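You operate a simulated robot arm through the tools that you are given. There is no shell and no other tool. Be economical: measure what you need, move in short steps, check, and stop when the job is done.

The job below is to be done with a simulated robot arm. You get a single attempt, and the scene is never put back.

TASK
Fetch the medium fibre pad with the smallest size on its label from the lift bench top and stand it on top of the red bottle jack.

The check looks at the end state, three seconds after you hand in, the way a careful person would. Anything else that was tipped, shoved, dropped, spilled or broken makes it a failure.

THE ROBOT
A 7-joint arm with a two-finger parallel gripper on a trunk, on a base that drives. Base frame: it is fixed to the floor where the robot stands at the start and does not move with it; the origin is under the middle of the robot, x ahead of it, y to its left, z up. Lengths are in mm, angles in rad, forces in N, time in s.
With the tool pointing down near the work surface it reaches from about 320 to 740 mm from the robot's upright axis, wherever it stands. Its first joint turns from -2.007 to 2.007 rad. Payload 3.91 kg.
Tool frame: the origin (TCP) lies between the finger pads and is the grasp point; the fingertips stand 30 mm ahead of it; z points along the fingers, y is the line along which they close. Largest opening 110 mm; finger width 20, thickness 10; the body of the gripper, 48 by 112 mm, starts 55 mm behind the TCP.
Orientation is that of the tool frame in the base frame, as a unit quaternion [x, y, z, w]. With the fingers straight down and closing along the base's y, the tool's x points along the base's -x, its y along +y and its z along -z.

THE INTERFACE
- The arm moves only by the tool apply_moves. Its argument "deltas" is a list of rows, each an object (a shift or turn left out is 0, a gripper value left out holds the last) with "grip": the closure in counts, from 0 (fully open) to 255 (shut); "translation": the shift along the tool's x, y, z in units of 30 mm (1.0 is 30 mm), a list of three; "angular": the turn, a rotation vector about the tool's x, y, z in units of 6 degrees (1.0 is 6 degrees), a list of three. In form: [{"grip": grip, "translation": [dx, dy, dz], "angular": [rx, ry, rz]}, ...]. A call has 1 to 8 rows; each row shifts and turns the commanded pose from where the row before left it, along the tool's axes as they then stand. A call with a number of a shift or a turn outside -1 to 1 is refused whole. Rows are played at 5 a second. More than 50 mm and 0.15 rad between two rows, or a gripper value outside its range, and nothing of the call is played. A pose out of reach is approached as far as the arm can. The call stops where the force on the tool passes 40 N (or 10 N more than at its start, if that is more) or the arm is blocked; 0.2 s more then pass. The fingers move at their own pace (about 108 mm/s each) and stop on an object; they squeeze with about 44 N. The grip force told is the motor's: it shows also when the fingers shut on nothing. Time passes only in rows, and 0.2 s behind the last, so rows that do not move let the fingers close. It gives the time, the measured TCP pose, the force on the tool (base axes), the opening and the grip force at its end, in the units of the frame above (readings bear some noise), and new pictures: "views" is both (left out), scene, wrist or none.
- Cameras (640 x 400 px; columns grow to the right, rows downward): "scene" is now at [11.9, 122.4, 1654.5]; the picture's right is [-0.40, -0.92, 0.00], its down [-0.72, 0.32, -0.61] and it looks along [0.56, -0.25, -0.79] (base axes); focal length 296 px, centre (320, 200). "wrist" rides on the gripper at [-36, 0, -57] in the tool frame; the picture's right is [0.00, -1.00, 0.00], its down [0.97, 0.00, -0.24] and it looks along [0.24, 0.00, 0.97] (tool axes); focal length 218 px, centre (320, 200). There is no depth. A picture from a camera that has moved, and an enlarged one, comes with that camera's place and axes in the base frame and with its lens.
- raise_lower(by): slides the trunk up (or, below 0, down) by that many mm; the arm and the scene camera ride with it, the base frame stays. It gives what a move gives, with no picture.
- drive_base(legs): drives the robot by 1 to 6 legs, each [ahead, turn to the left] in mm and rad, along the robot's own axes; the way and the turn of a leg run together, so that a leg with both is an arc; at most 1500 mm and 3.142 rad a leg. The arm and the cameras ride along, it lands a little off, and it stops where it bumps. It gives what a move gives, and a new picture of the scene camera.
- head_to(pan, tilt): turns the head with the scene camera to pan (to the left, within 2.705 rad either way) and tilt (down, from -0.506 to 1.204), counted from straight ahead of the robot. It gives what a move gives, and a new picture of the scene camera.
- zoom(camera, box): a new picture of the part [left, top, right, bottom] of that camera's present view, enlarged. It takes no simulated time.
- job_done(): hands the job in; it is judged then, once.

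Work in short steps. Places have to be worked out from the pictures, the camera data and where the tool is seen: move nearer, look again, correct. Check each grasp and each placing, and mend what went wrong. You have 120 turns and 170 pictures in all, those below and enlarged ones among them. Open the gripper and draw the arm clear of the work before you hand the job in, unless the task says otherwise; then end with one line.

The tools are called after "Emit:" as a command line: name --argument value ..., lists and objects as JSON in quotes. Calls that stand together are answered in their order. apply_moves: Moves the arm, as the interface text tells. Its arguments: {"type":"object","properties":{"deltas":{"type":"array","items":{"type":"object","properties":{"grip":{"type":"number"},"translation":{"type":"array","items":{"type":"number"}},"angular":{"type":"array","items":{"type":"number"}}}}},"views":{"type":"string","enum":["both","scene","wrist","none"]}},"required":["deltas"]} The other tools are called the same way: raise_lower (by) slides the trunk up or down; drive_base (legs) drives the base; head_to (pan, tilt) turns the head that bears the scene camera; zoom (camera, box) takes an enlarged picture of a part of a camera's view; job_done () hands the job in.

At the start:

```text
time: 0.0
tool_pos: [533.8, -107.8, 1229.5]
tool_rot: [0.004, 1.0, 0.0, 0.001]
ft_force: [-0.4, 0.8, 0.7]
grip_width: 110.0
grasp_force: 0.1
trunk travel left (down, up): [-775.0, 215.0]
robot x, y, heading: [1.9, -3.6, 0.0]
head pan, tilt: [-0.412, 0.909]
```

scene: 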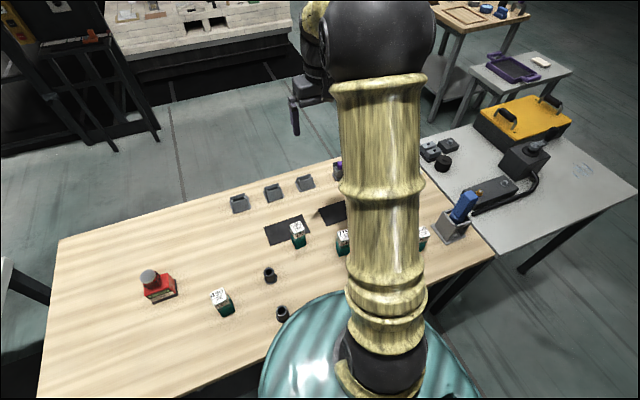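
wrist: 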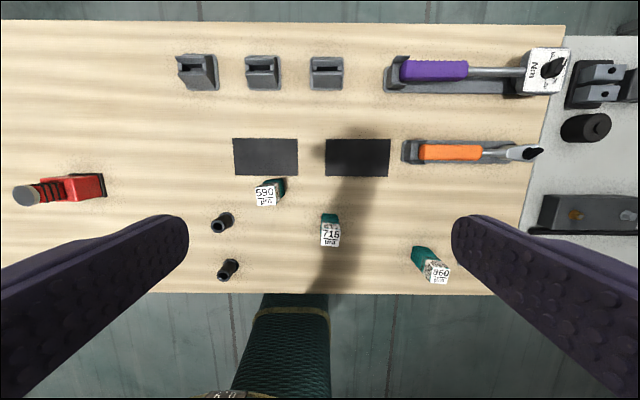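

The wrist view shows labelled blocks (590, 715, 960), with another one near the jack in the scene view. I zoom in to read the labels.

Emit:
zoom --camera "wrist" --box '[200, 160, 360, 260]'

Emit:
zoom --camera "wrist" --box '[380, 220, 476, 290]'

Emit:
zoom --camera "scene" --box '[120, 210, 320, 335]'

```text
4.00 times, centred on (280, 210) of wrist
camera zoom: at [567.5, -106.9, 1285.3], right [-0.01, -1.0, 0.0], down [-0.97, 0.01, 0.24], along [-0.24, 0.0, -0.97], focal length 873 px, centre (480, 160)
```

zoom: 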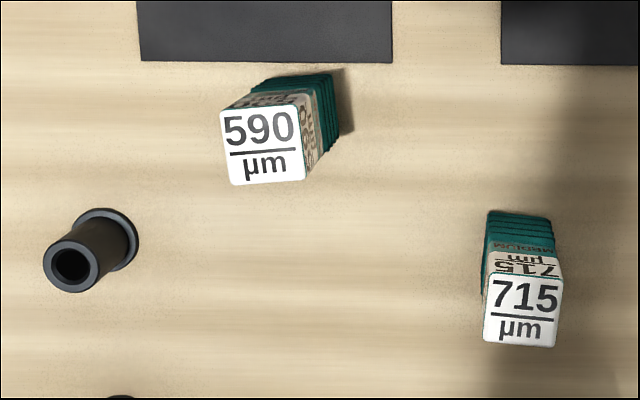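

```text
5.71 times, centred on (428, 255) of wrist
camera zoom: at [567.5, -106.9, 1285.3], right [-0.01, -1.0, 0.0], down [-0.97, 0.01, 0.24], along [-0.24, 0.0, -0.97], focal length 1247 px, centre (-297, -114)
```

zoom: 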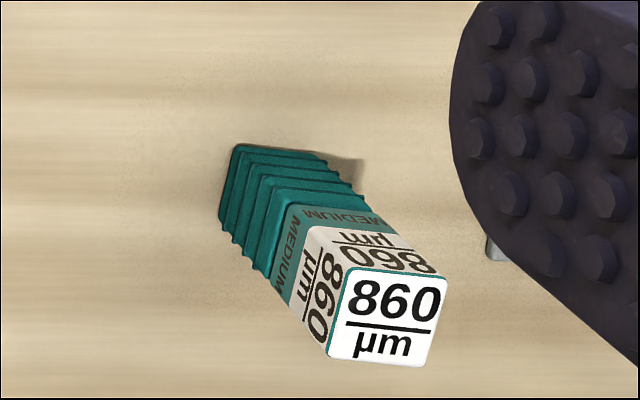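

```text
3.20 times, centred on (220, 272) of scene
camera zoom: at [11.9, 122.4, 1654.5], right [-0.4, -0.92, 0.0], down [-0.72, 0.32, -0.61], along [0.56, -0.25, -0.79], focal length 947 px, centre (640, -32)
```

zoom: 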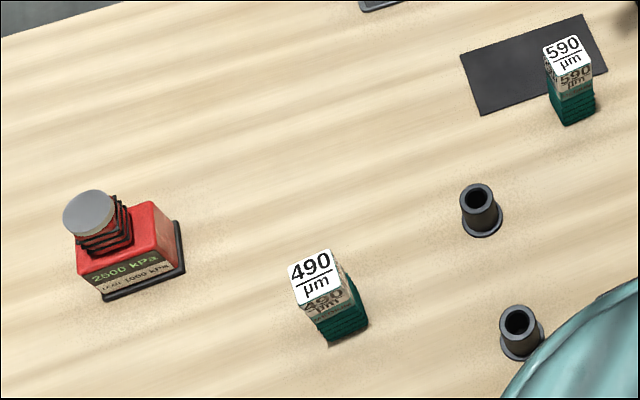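

Visible sizes are 490, 590, 715 and 860. 715 and 860 read MEDIUM, but I still need the grade of 490 and 590, so I zoom in on both.

Emit:
zoom --camera "wrist" --box '[250, 172, 298, 212]'

Emit:
zoom --camera "scene" --box '[202, 280, 250, 320]'

Emit:
apply_moves --deltas '[{"translation": [0, 1, 0]}, {"translation": [0, 1, 0]}, {"translation": [0, 1, 0]}, {"translation": [0, 1, 0]}, {"translation": [0, 1, 0]}, {"translation": [0, 1, 0]}, {"translation": [0, 1, 0]}, {"translation": [0, 1, 0]}]' --views "wrist"

```text
10.00 times, centred on (274, 192) of wrist
camera zoom: at [567.5, -106.9, 1285.3], right [-0.01, -1.0, 0.0], down [-0.97, 0.01, 0.24], along [-0.24, 0.0, -0.97], focal length 2183 px, centre (780, 280)
```

zoom: 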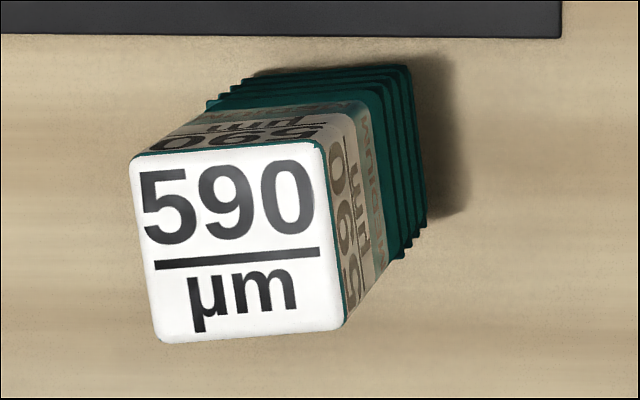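

```text
10.00 times, centred on (226, 300) of scene
camera zoom: at [11.9, 122.4, 1654.5], right [-0.4, -0.92, 0.0], down [-0.72, 0.32, -0.61], along [0.56, -0.25, -0.79], focal length 2961 px, centre (1260, -800)
```

zoom: 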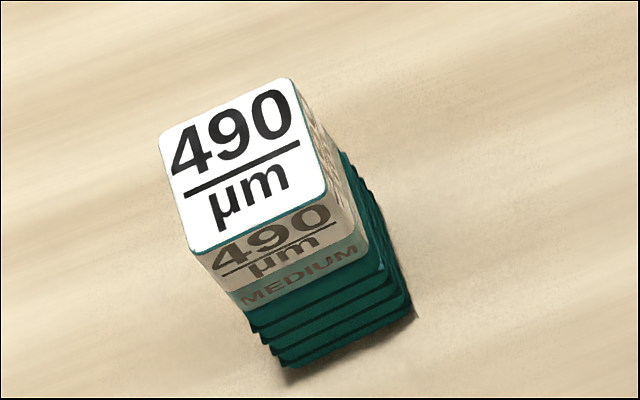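

```text
time: 1.8
tool_pos: [534.4, 132.7, 1228.6]
tool_rot: [0.005, 1.0, 0.0, 0.0]
ft_force: [0.9, 0.6, 0.1]
grip_width: 109.9
grasp_force: 0.1
trunk travel left (down, up): [-775.0, 215.0]
robot x, y, heading: [0.8, -1.0, -0.001]
head pan, tilt: [-0.412, 0.909]
camera wrist: at [568.7, 134.2, 1284.8], right [-0.01, -1.0, 0.0], down [-0.97, 0.01, 0.24], along [-0.24, 0.0, -0.97], focal length 218 px, centre (320, 200)
```

wrist: 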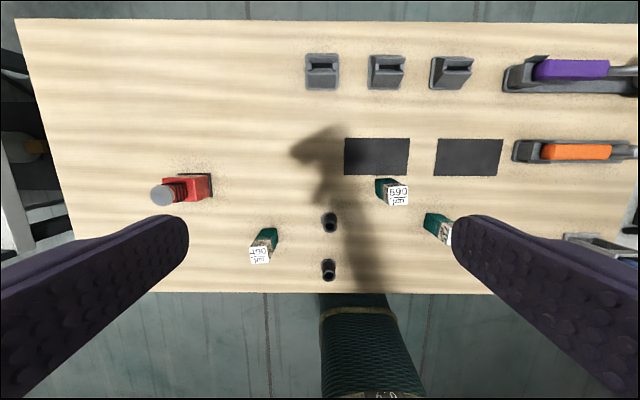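

490 reads MEDIUM, so it is the target. Triangulating puts its top near (365, 253, 899) and the jack top near (486, 413, 908). I move above the pad to look closer.

Emit:
apply_moves --deltas '[{"translation": [0.9, 0.67, 0.8]}, {"translation": [0.9, 0.67, 0.8]}, {"translation": [0.9, 0.67, 0.8]}, {"translation": [0.9, 0.67, 0.8]}, {"translation": [0.9, 0.67, 0.8]}, {"translation": [0.9, 0.67, 0.8]}]' --views "both"

```text
time: 3.2
tool_pos: [371.0, 256.1, 1088.8]
tool_rot: [0.005, 1.0, 0.0, 0.001]
ft_force: [-1.2, 0.4, -0.4]
grip_width: 110.1
grasp_force: 0.1
trunk travel left (down, up): [-775.0, 215.0]
robot x, y, heading: [-1.9, -1.0, 0.0]
head pan, tilt: [-0.412, 0.909]
camera scene: at [11.6, 123.5, 1654.5], right [-0.4, -0.92, 0.0], down [-0.72, 0.32, -0.62], along [0.56, -0.25, -0.79], focal length 296 px, centre (320, 200)
camera wrist: at [405.7, 257.4, 1144.3], right [-0.01, -1.0, 0.0], down [-0.97, 0.01, 0.24], along [-0.24, 0.0, -0.97], focal length 218 px, centre (320, 200)
```

scene: 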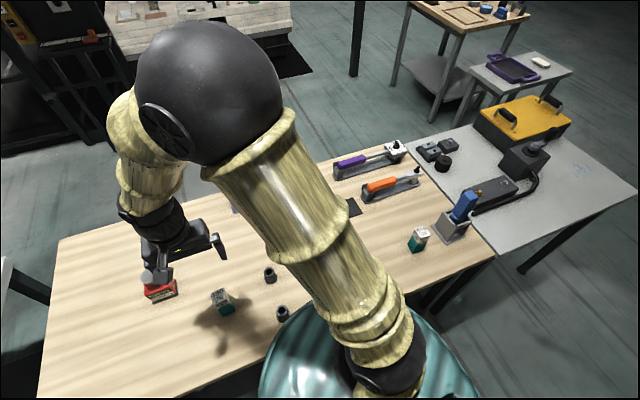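
wrist: 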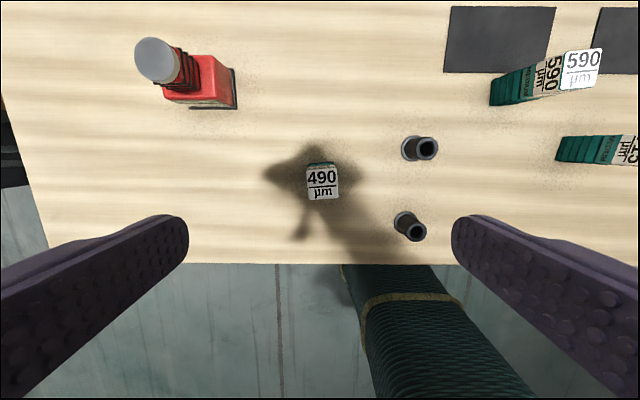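

The pad sits at about (367, 255), nearly under the tool. I zoom in to see its yaw and the shape of the jack head.

Emit:
zoom --camera "wrist" --box '[282, 150, 362, 210]'

Emit:
zoom --camera "wrist" --box '[120, 20, 248, 120]'

```text
6.67 times, centred on (322, 180) of wrist
camera zoom: at [405.7, 257.4, 1144.3], right [-0.01, -1.0, 0.0], down [-0.97, 0.01, 0.24], along [-0.24, 0.0, -0.97], focal length 1455 px, centre (307, 333)
```

zoom: 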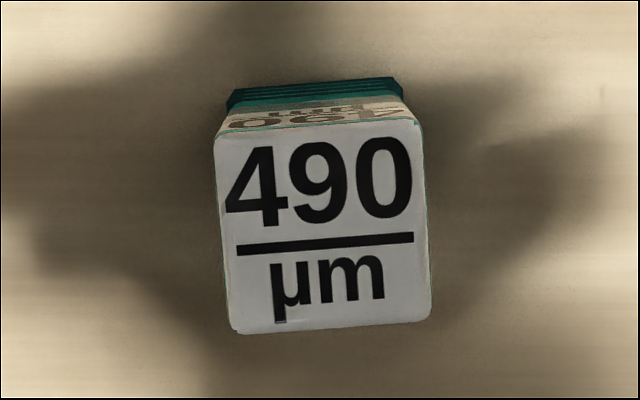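

```text
4.00 times, centred on (184, 70) of wrist
camera zoom: at [405.7, 257.4, 1144.3], right [-0.01, -1.0, 0.0], down [-0.97, 0.01, 0.24], along [-0.24, 0.0, -0.97], focal length 873 px, centre (864, 720)
```

zoom: 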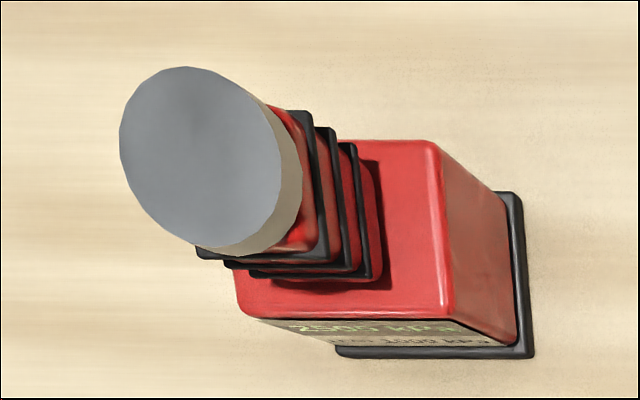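

The pad is about 34 mm wide with a yaw of roughly +5°. I turn the tool to match, correct x, and descend to just above it.

Emit:
apply_moves --deltas '[{"translation": [0.13, -0.03, 0.6], "angular": [0, 0, -0.83]}, {"translation": [0, 0, 1]}, {"translation": [0, 0, 1]}, {"translation": [0, 0, 1]}, {"translation": [0, 0, 1]}]' --views "wrist"

```text
time: 4.4
tool_pos: [370.2, 252.4, 948.2]
tool_rot: [-0.04, 0.999, 0.0, 0.0]
ft_force: [-0.4, 0.0, -0.5]
grip_width: 109.8
grasp_force: 0.1
trunk travel left (down, up): [-775.0, 215.0]
robot x, y, heading: [2.0, -0.4, -0.002]
head pan, tilt: [-0.412, 0.909]
camera wrist: at [404.5, 256.2, 1004.3], right [0.08, -1.0, 0.0], down [-0.97, -0.08, 0.24], along [-0.24, -0.02, -0.97], focal length 218 px, centre (320, 200)
```

wrist: 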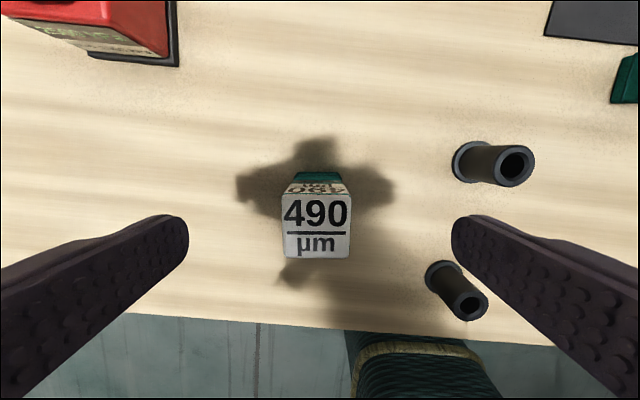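

The label centre works out to about (363, 255), so I shift slightly, descend to z≈875, and close.

Emit:
apply_moves --deltas '[{"translation": [0.22, 0.07, 0.8]}, {"translation": [0, 0, 0.8]}, {"translation": [0, 0, 0.8]}, {"translation": [0, 0, 0]}]' --views "wrist"

```text
time: 5.4
tool_pos: [364.0, 254.8, 874.6]
tool_rot: [-0.04, 0.999, 0.0, 0.0]
ft_force: [0.3, -0.6, 0.7]
grip_width: 110.1
grasp_force: 0.0
trunk travel left (down, up): [-775.0, 215.0]
robot x, y, heading: [2.1, 1.9, -0.002]
head pan, tilt: [-0.412, 0.909]
camera wrist: at [397.0, 258.5, 932.2], right [0.08, -1.0, 0.0], down [-0.97, -0.08, 0.24], along [-0.24, -0.02, -0.97], focal length 218 px, centre (320, 200)
```

wrist: 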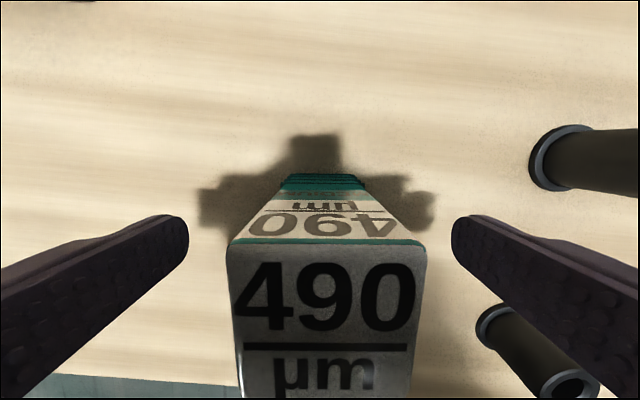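

The pad is centred between the fingers with its top about 20 mm above the TCP. I close the gripper.

Emit:
apply_moves --deltas '[{"grip": 140}, {"grip": 200}, {"grip": 255}, {"grip": 255}, {"grip": 255}]' --views "wrist"

```text
time: 6.6
tool_pos: [362.7, 255.0, 874.9]
tool_rot: [-0.04, 0.999, 0.0, 0.0]
ft_force: [1.4, -1.2, 0.1]
grip_width: 35.7
grasp_force: 43.7
trunk travel left (down, up): [-775.0, 215.0]
robot x, y, heading: [0.4, 2.2, 0.001]
head pan, tilt: [-0.412, 0.909]
camera wrist: at [397.2, 258.6, 932.3], right [0.08, -1.0, 0.0], down [-0.97, -0.08, 0.24], along [-0.24, -0.02, -0.97], focal length 218 px, centre (320, 200)
```

wrist: 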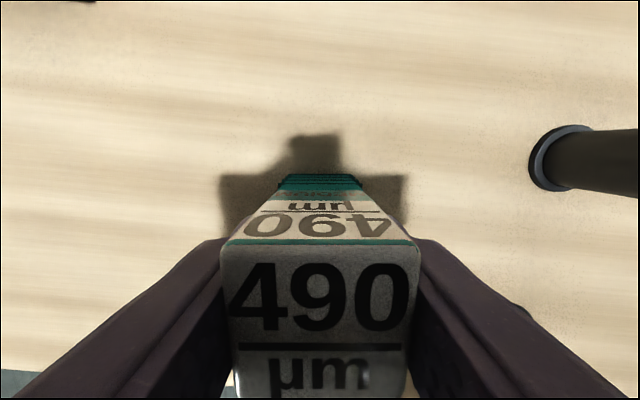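

The grasp holds at width 35.7 and 44 N. I lift straight up by 180 mm.

Emit:
apply_moves --deltas '[{"translation": [0, 0, -0.5]}, {"translation": [0, 0, -1]}, {"translation": [0, 0, -1]}, {"translation": [0, 0, -1]}, {"translation": [0, 0, -1]}, {"translation": [0, 0, -1]}, {"translation": [0, 0, -0.5]}]' --views "wrist"

```text
time: 8.2
tool_pos: [363.3, 254.5, 1053.5]
tool_rot: [-0.04, 0.999, 0.001, 0.0]
ft_force: [-0.4, -0.3, -2.7]
grip_width: 35.6
grasp_force: 43.8
trunk travel left (down, up): [-775.0, 215.0]
robot x, y, heading: [-4.5, 3.5, 0.001]
head pan, tilt: [-0.412, 0.909]
camera wrist: at [398.1, 258.9, 1111.2], right [0.08, -1.0, 0.0], down [-0.97, -0.08, 0.24], along [-0.24, -0.02, -0.97], focal length 218 px, centre (320, 200)
```

wrist: 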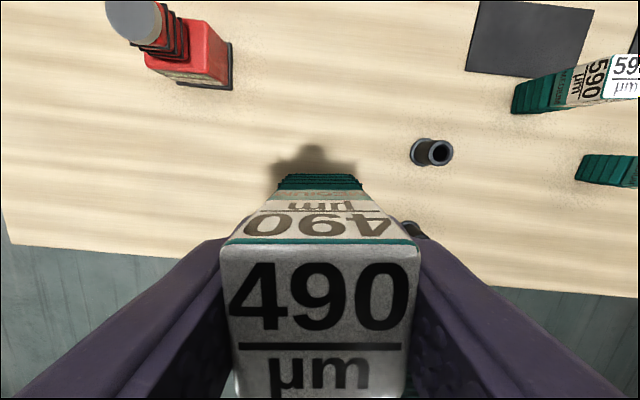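

The pad is lifted and stays level. I move sideways so the jack head is directly ahead in the wrist view.

Emit:
apply_moves --deltas '[{"translation": [-0.247, 0.85, 0]}, {"translation": [-0.247, 0.85, 0]}, {"translation": [-0.247, 0.85, 0]}, {"translation": [-0.247, 0.85, 0]}, {"translation": [-0.247, 0.85, 0]}, {"translation": [-0.247, 0.85, 0]}, {}]' --views "both"

Emit:
zoom --camera "wrist" --box '[260, 20, 388, 120]'

```text
time: 9.8
tool_pos: [395.9, 409.9, 1055.1]
tool_rot: [-0.04, 0.999, -0.001, 0.0]
ft_force: [0.0, 0.1, -2.4]
grip_width: 35.9
grasp_force: 44.2
trunk travel left (down, up): [-775.0, 215.0]
robot x, y, heading: [-2.0, -0.5, 0.003]
head pan, tilt: [-0.412, 0.909]
camera scene: at [12.0, 122.3, 1654.6], right [-0.4, -0.92, 0.0], down [-0.72, 0.32, -0.61], along [0.56, -0.25, -0.79], focal length 296 px, centre (320, 200)
camera wrist: at [429.7, 413.4, 1111.5], right [0.08, -1.0, 0.0], down [-0.97, -0.08, 0.24], along [-0.24, -0.02, -0.97], focal length 218 px, centre (320, 200)
```

scene: 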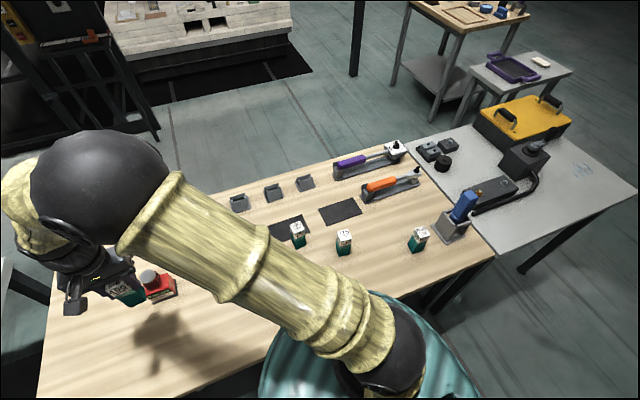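
wrist: 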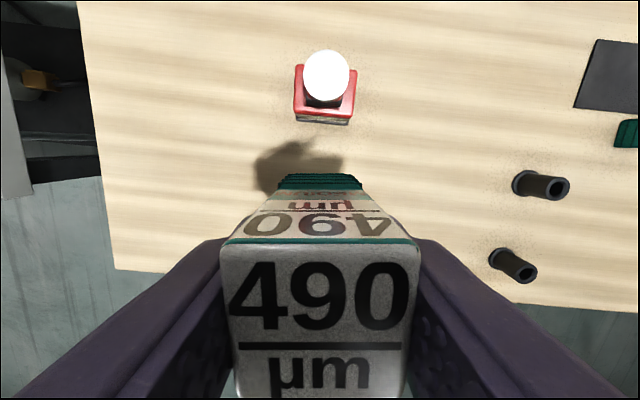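

```text
4.00 times, centred on (324, 70) of wrist
camera zoom: at [429.7, 413.4, 1111.5], right [0.08, -1.0, 0.0], down [-0.97, -0.08, 0.24], along [-0.24, -0.02, -0.97], focal length 873 px, centre (304, 720)
```

zoom: 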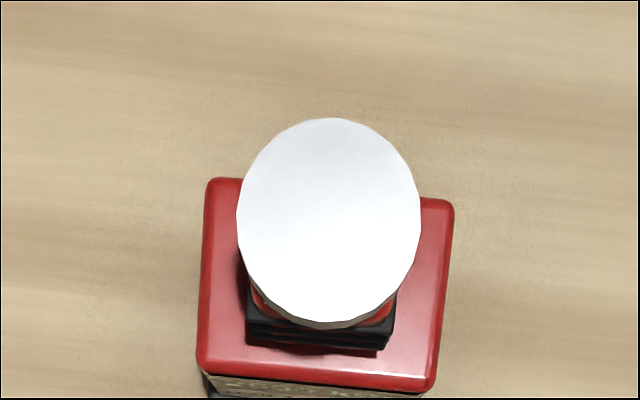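

The disc is about 39 mm across, centred near (487, 413, 908), and the pad centre is about 1.5 mm ahead of the TCP. I move over the jack, come down partway, and check.

Emit:
apply_moves --deltas '[{"translation": [-0.75, -0.035, 0]}, {"translation": [-0.75, -0.035, 0]}, {"translation": [-0.75, -0.035, 0]}, {"translation": [-0.75, -0.035, 0]}, {"translation": [0, 0, 0.8]}, {"translation": [0, 0, 0.8]}, {}]' --views "both"

Emit:
zoom --camera "scene" --box '[110, 225, 222, 310]'

```text
time: 11.4
tool_pos: [485.3, 413.7, 1006.8]
tool_rot: [-0.04, 0.999, -0.001, 0.0]
ft_force: [0.3, 0.2, -2.1]
grip_width: 35.8
grasp_force: 44.1
trunk travel left (down, up): [-775.0, 215.0]
robot x, y, heading: [-0.5, -0.2, 0.0]
head pan, tilt: [-0.412, 0.909]
camera scene: at [11.9, 122.6, 1654.5], right [-0.4, -0.92, 0.0], down [-0.72, 0.32, -0.61], along [0.56, -0.25, -0.79], focal length 296 px, centre (320, 200)
camera wrist: at [519.4, 417.4, 1063.3], right [0.08, -1.0, 0.0], down [-0.97, -0.08, 0.24], along [-0.24, -0.02, -0.97], focal length 218 px, centre (320, 200)
```

scene: 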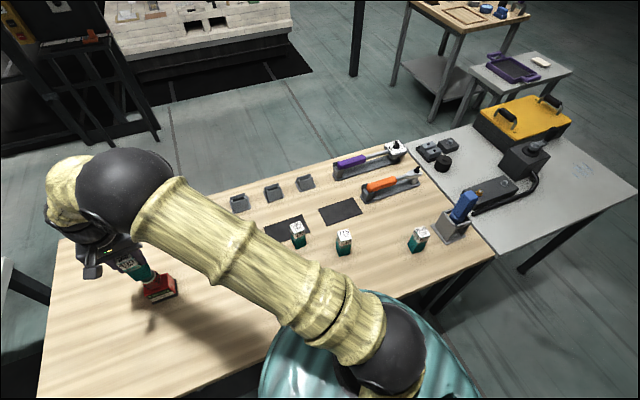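
wrist: 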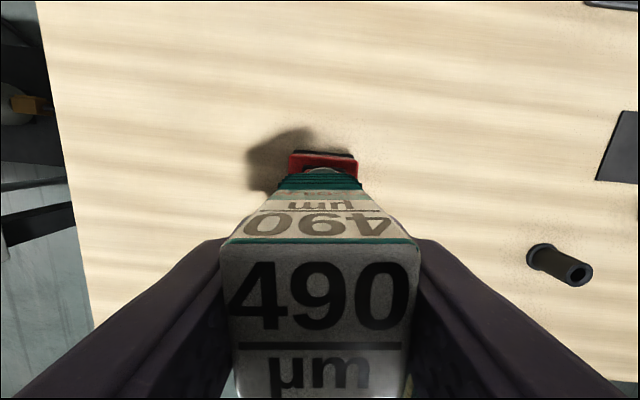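

```text
4.71 times, centred on (166, 268) of scene
camera zoom: at [11.9, 122.6, 1654.5], right [-0.4, -0.92, 0.0], down [-0.72, 0.32, -0.61], along [0.56, -0.25, -0.79], focal length 1393 px, centre (1045, -118)
```

zoom: 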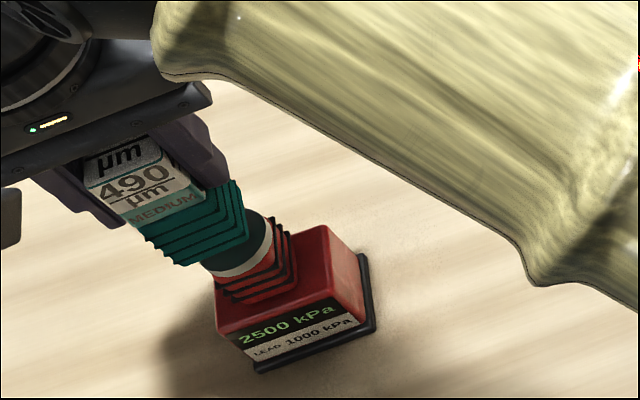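

The pad is right above the disc and there is still a gap. I lower in small steps and watch the force.

Emit:
apply_moves --deltas '[{"translation": [0, 0, 0.3]}, {"translation": [0, 0, 0.2]}, {"translation": [0, 0, 0.1]}, {}]' --views "wrist"

Emit:
zoom --camera "scene" --box '[110, 225, 222, 310]'

Emit:
zoom --camera "wrist" --box '[260, 140, 388, 220]'

```text
time: 12.4
tool_pos: [485.5, 413.3, 989.1]
tool_rot: [-0.04, 0.999, 0.001, 0.0]
ft_force: [0.0, -0.6, 4.7]
grip_width: 35.9
grasp_force: 43.5
trunk travel left (down, up): [-775.0, 215.0]
robot x, y, heading: [-2.4, -2.2, 0.001]
head pan, tilt: [-0.412, 0.909]
camera wrist: at [519.4, 417.6, 1046.4], right [0.08, -1.0, 0.0], down [-0.97, -0.08, 0.24], along [-0.24, -0.02, -0.97], focal length 218 px, centre (320, 200)
```

wrist: 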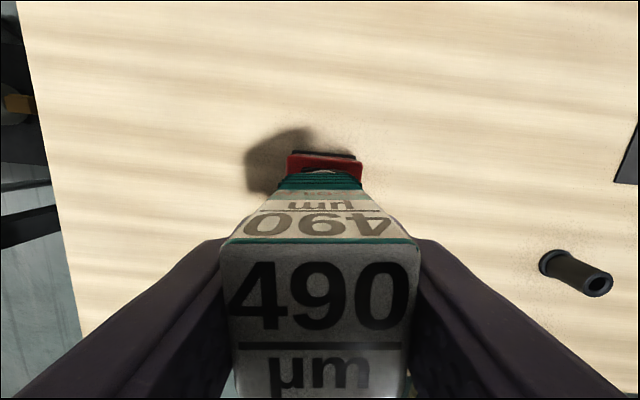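

```text
4.71 times, centred on (166, 268) of scene
camera zoom: at [11.5, 122.3, 1654.7], right [-0.4, -0.92, 0.0], down [-0.72, 0.32, -0.61], along [0.56, -0.25, -0.79], focal length 1393 px, centre (1045, -118)
```

zoom: 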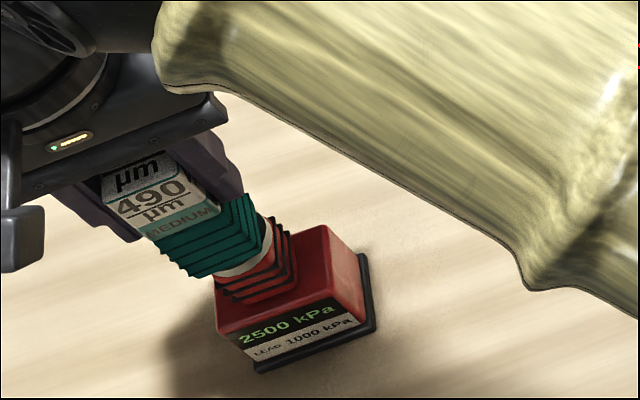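

```text
5.00 times, centred on (324, 180) of wrist
camera zoom: at [519.4, 417.6, 1046.4], right [0.08, -1.0, 0.0], down [-0.97, -0.08, 0.24], along [-0.24, -0.02, -0.97], focal length 1091 px, centre (300, 300)
```

zoom: 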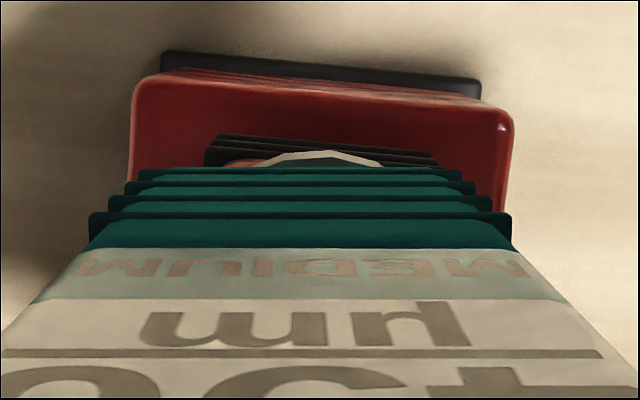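

The force shows contact (about +7 N). The disc peeks out about 3.5 mm ahead (+x) and 2.5 mm to −y of the pad centre, so I lift a little, re-centre, and lower again.

Emit:
apply_moves --deltas '[{"translation": [0, 0, -0.25]}, {"translation": [-0.11, -0.09, 0]}, {}, {"translation": [0, 0, 0.13]}, {"translation": [0, 0, 0.08]}, {}]' --views "none"

Emit:
zoom --camera "wrist" --box '[260, 140, 388, 220]'

```text
time: 13.8
tool_pos: [488.6, 412.4, 990.2]
tool_rot: [-0.039, 0.999, 0.0, 0.0]
ft_force: [-0.4, -0.4, -2.2]
grip_width: 35.7
grasp_force: 44.4
trunk travel left (down, up): [-775.0, 215.0]
robot x, y, heading: [0.2, -1.9, 0.002]
head pan, tilt: [-0.412, 0.909]
```

```text
5.00 times, centred on (324, 180) of wrist
camera zoom: at [523.6, 415.8, 1046.9], right [0.08, -1.0, 0.0], down [-0.97, -0.08, 0.24], along [-0.24, -0.02, -0.97], focal length 1091 px, centre (300, 300)
```

zoom: 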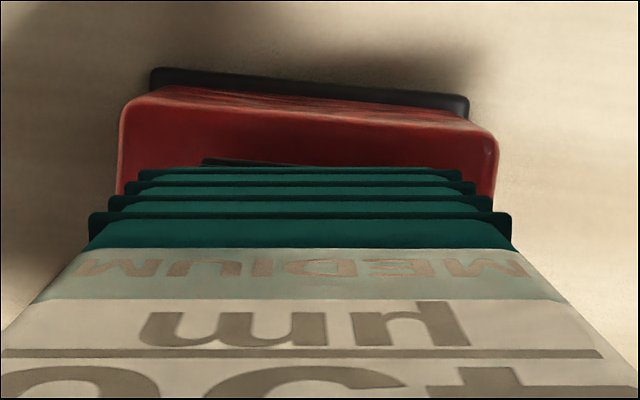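

The disc is now hidden under the pad, so it is better centred, and there is no contact yet. I ease down about 1.2 mm.

Emit:
apply_moves --deltas '[{"translation": [0, 0, 0.03]}, {}]' --views "none"

```text
time: 14.4
tool_pos: [489.8, 411.1, 989.7]
tool_rot: [-0.039, 0.999, 0.0, 0.001]
ft_force: [0.5, 0.7, -0.9]
grip_width: 36.0
grasp_force: 43.8
trunk travel left (down, up): [-775.0, 215.0]
robot x, y, heading: [-1.4, 0.3, 0.003]
head pan, tilt: [-0.412, 0.909]
```

Contact is just starting to take the weight, so I go another 0.6 mm down.

Emit:
apply_moves --deltas '[{"translation": [0, 0, 0.02]}, {}]' --views "none"

Emit:
zoom --camera "scene" --box '[110, 225, 222, 310]'

```text
time: 15.0
tool_pos: [488.4, 411.4, 989.9]
tool_rot: [-0.039, 0.999, 0.001, 0.001]
ft_force: [0.6, 1.2, 4.7]
grip_width: 35.6
grasp_force: 43.7
trunk travel left (down, up): [-775.0, 215.0]
robot x, y, heading: [1.2, -4.0, -0.004]
head pan, tilt: [-0.412, 0.909]
```

```text
4.71 times, centred on (166, 268) of scene
camera zoom: at [11.6, 122.3, 1654.6], right [-0.4, -0.92, 0.0], down [-0.72, 0.32, -0.61], along [0.56, -0.25, -0.79], focal length 1393 px, centre (1045, -118)
```

zoom: 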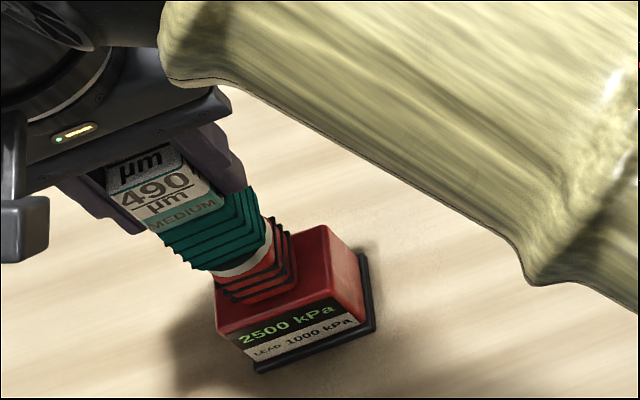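

It has light contact of about 5 N and looks well seated. I open slowly.

Emit:
apply_moves --deltas '[{"grip": 170}, {"grip": 164}, {"grip": 156}, {"grip": 140}, {"grip": 100}, {"grip": 40}, {}]' --views "wrist"

Emit:
zoom --camera "scene" --box '[110, 225, 222, 310]'

```text
time: 16.6
tool_pos: [488.8, 411.8, 989.0]
tool_rot: [-0.039, 0.999, 0.0, -0.001]
ft_force: [-0.1, -0.5, -0.5]
grip_width: 92.6
grasp_force: 0.0
trunk travel left (down, up): [-775.0, 215.0]
robot x, y, heading: [-3.2, 3.7, 0.001]
head pan, tilt: [-0.412, 0.909]
camera wrist: at [523.3, 415.5, 1045.6], right [0.08, -1.0, 0.0], down [-0.97, -0.08, 0.24], along [-0.24, -0.02, -0.97], focal length 218 px, centre (320, 200)
```

wrist: 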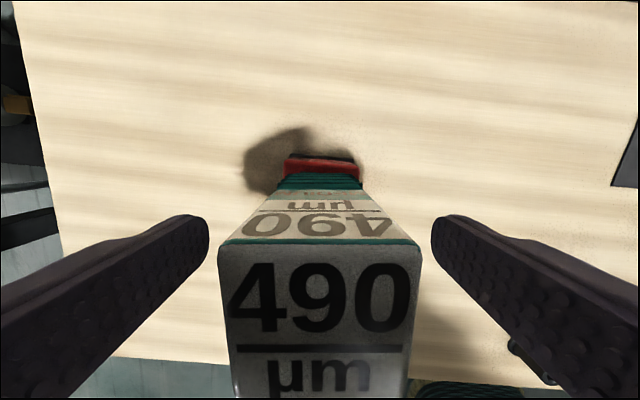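

```text
4.71 times, centred on (166, 268) of scene
camera zoom: at [12.0, 122.6, 1654.5], right [-0.4, -0.92, 0.0], down [-0.72, 0.32, -0.61], along [0.56, -0.25, -0.79], focal length 1393 px, centre (1045, -118)
```

zoom: 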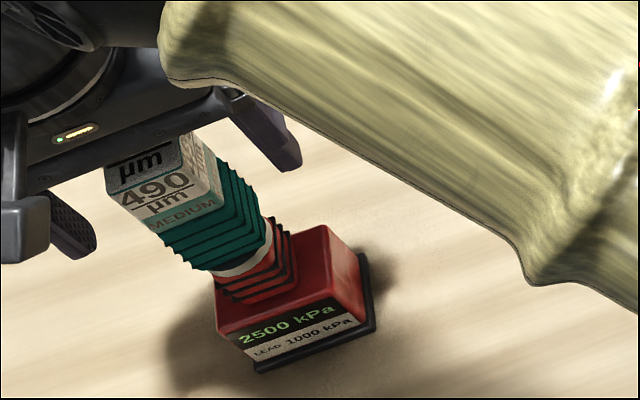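

The pad stands free and steady on the jack. I retract straight up.

Emit:
apply_moves --deltas '[{"grip": 0}, {"translation": [0, 0, -0.5]}, {"translation": [0, 0, -1]}, {"translation": [0, 0, -1]}, {"translation": [0, 0, -1]}, {"translation": [0, 0, -1]}, {"translation": [0, 0, -1]}, {"translation": [1, 0, -0.5]}]' --views "both"

```text
time: 18.4
tool_pos: [455.3, 410.3, 1172.8]
tool_rot: [-0.041, 0.999, -0.001, 0.001]
ft_force: [-0.3, -0.8, 0.0]
grip_width: 110.1
grasp_force: 0.1
trunk travel left (down, up): [-775.0, 215.0]
robot x, y, heading: [-2.6, -0.9, -0.005]
head pan, tilt: [-0.412, 0.909]
camera scene: at [9.9, 122.1, 1654.6], right [-0.4, -0.92, 0.0], down [-0.72, 0.32, -0.62], along [0.56, -0.25, -0.79], focal length 296 px, centre (320, 200)
camera wrist: at [489.7, 413.8, 1229.2], right [0.08, -1.0, 0.0], down [-0.97, -0.08, 0.24], along [-0.24, -0.02, -0.97], focal length 218 px, centre (320, 200)
```

scene: 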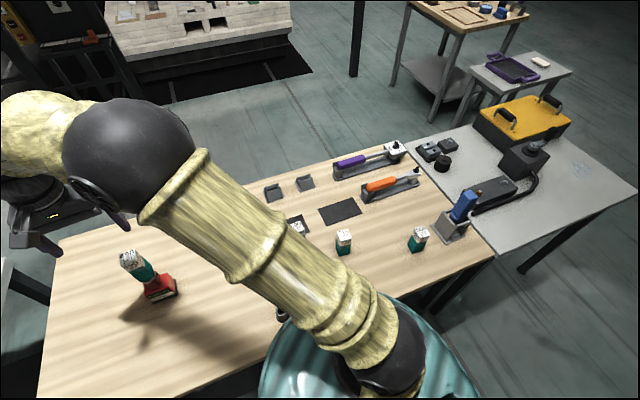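
wrist: 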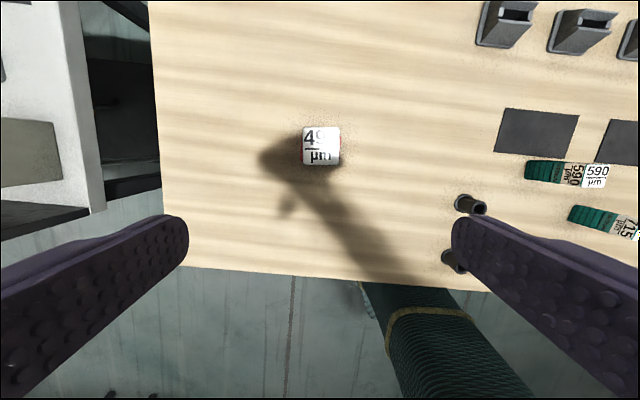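

The 490 µm pad stands upright and centred on the jack, everything else is undisturbed, and the arm is clear. I hand in.

Emit:
job_done

```text
The job is handed in.
```

The 490 µm medium pad, the smallest size I found on the lift bench, is standing upright on top of the red bottle jack; the gripper is open, the arm is clear, and nothing else was visibly disturbed.
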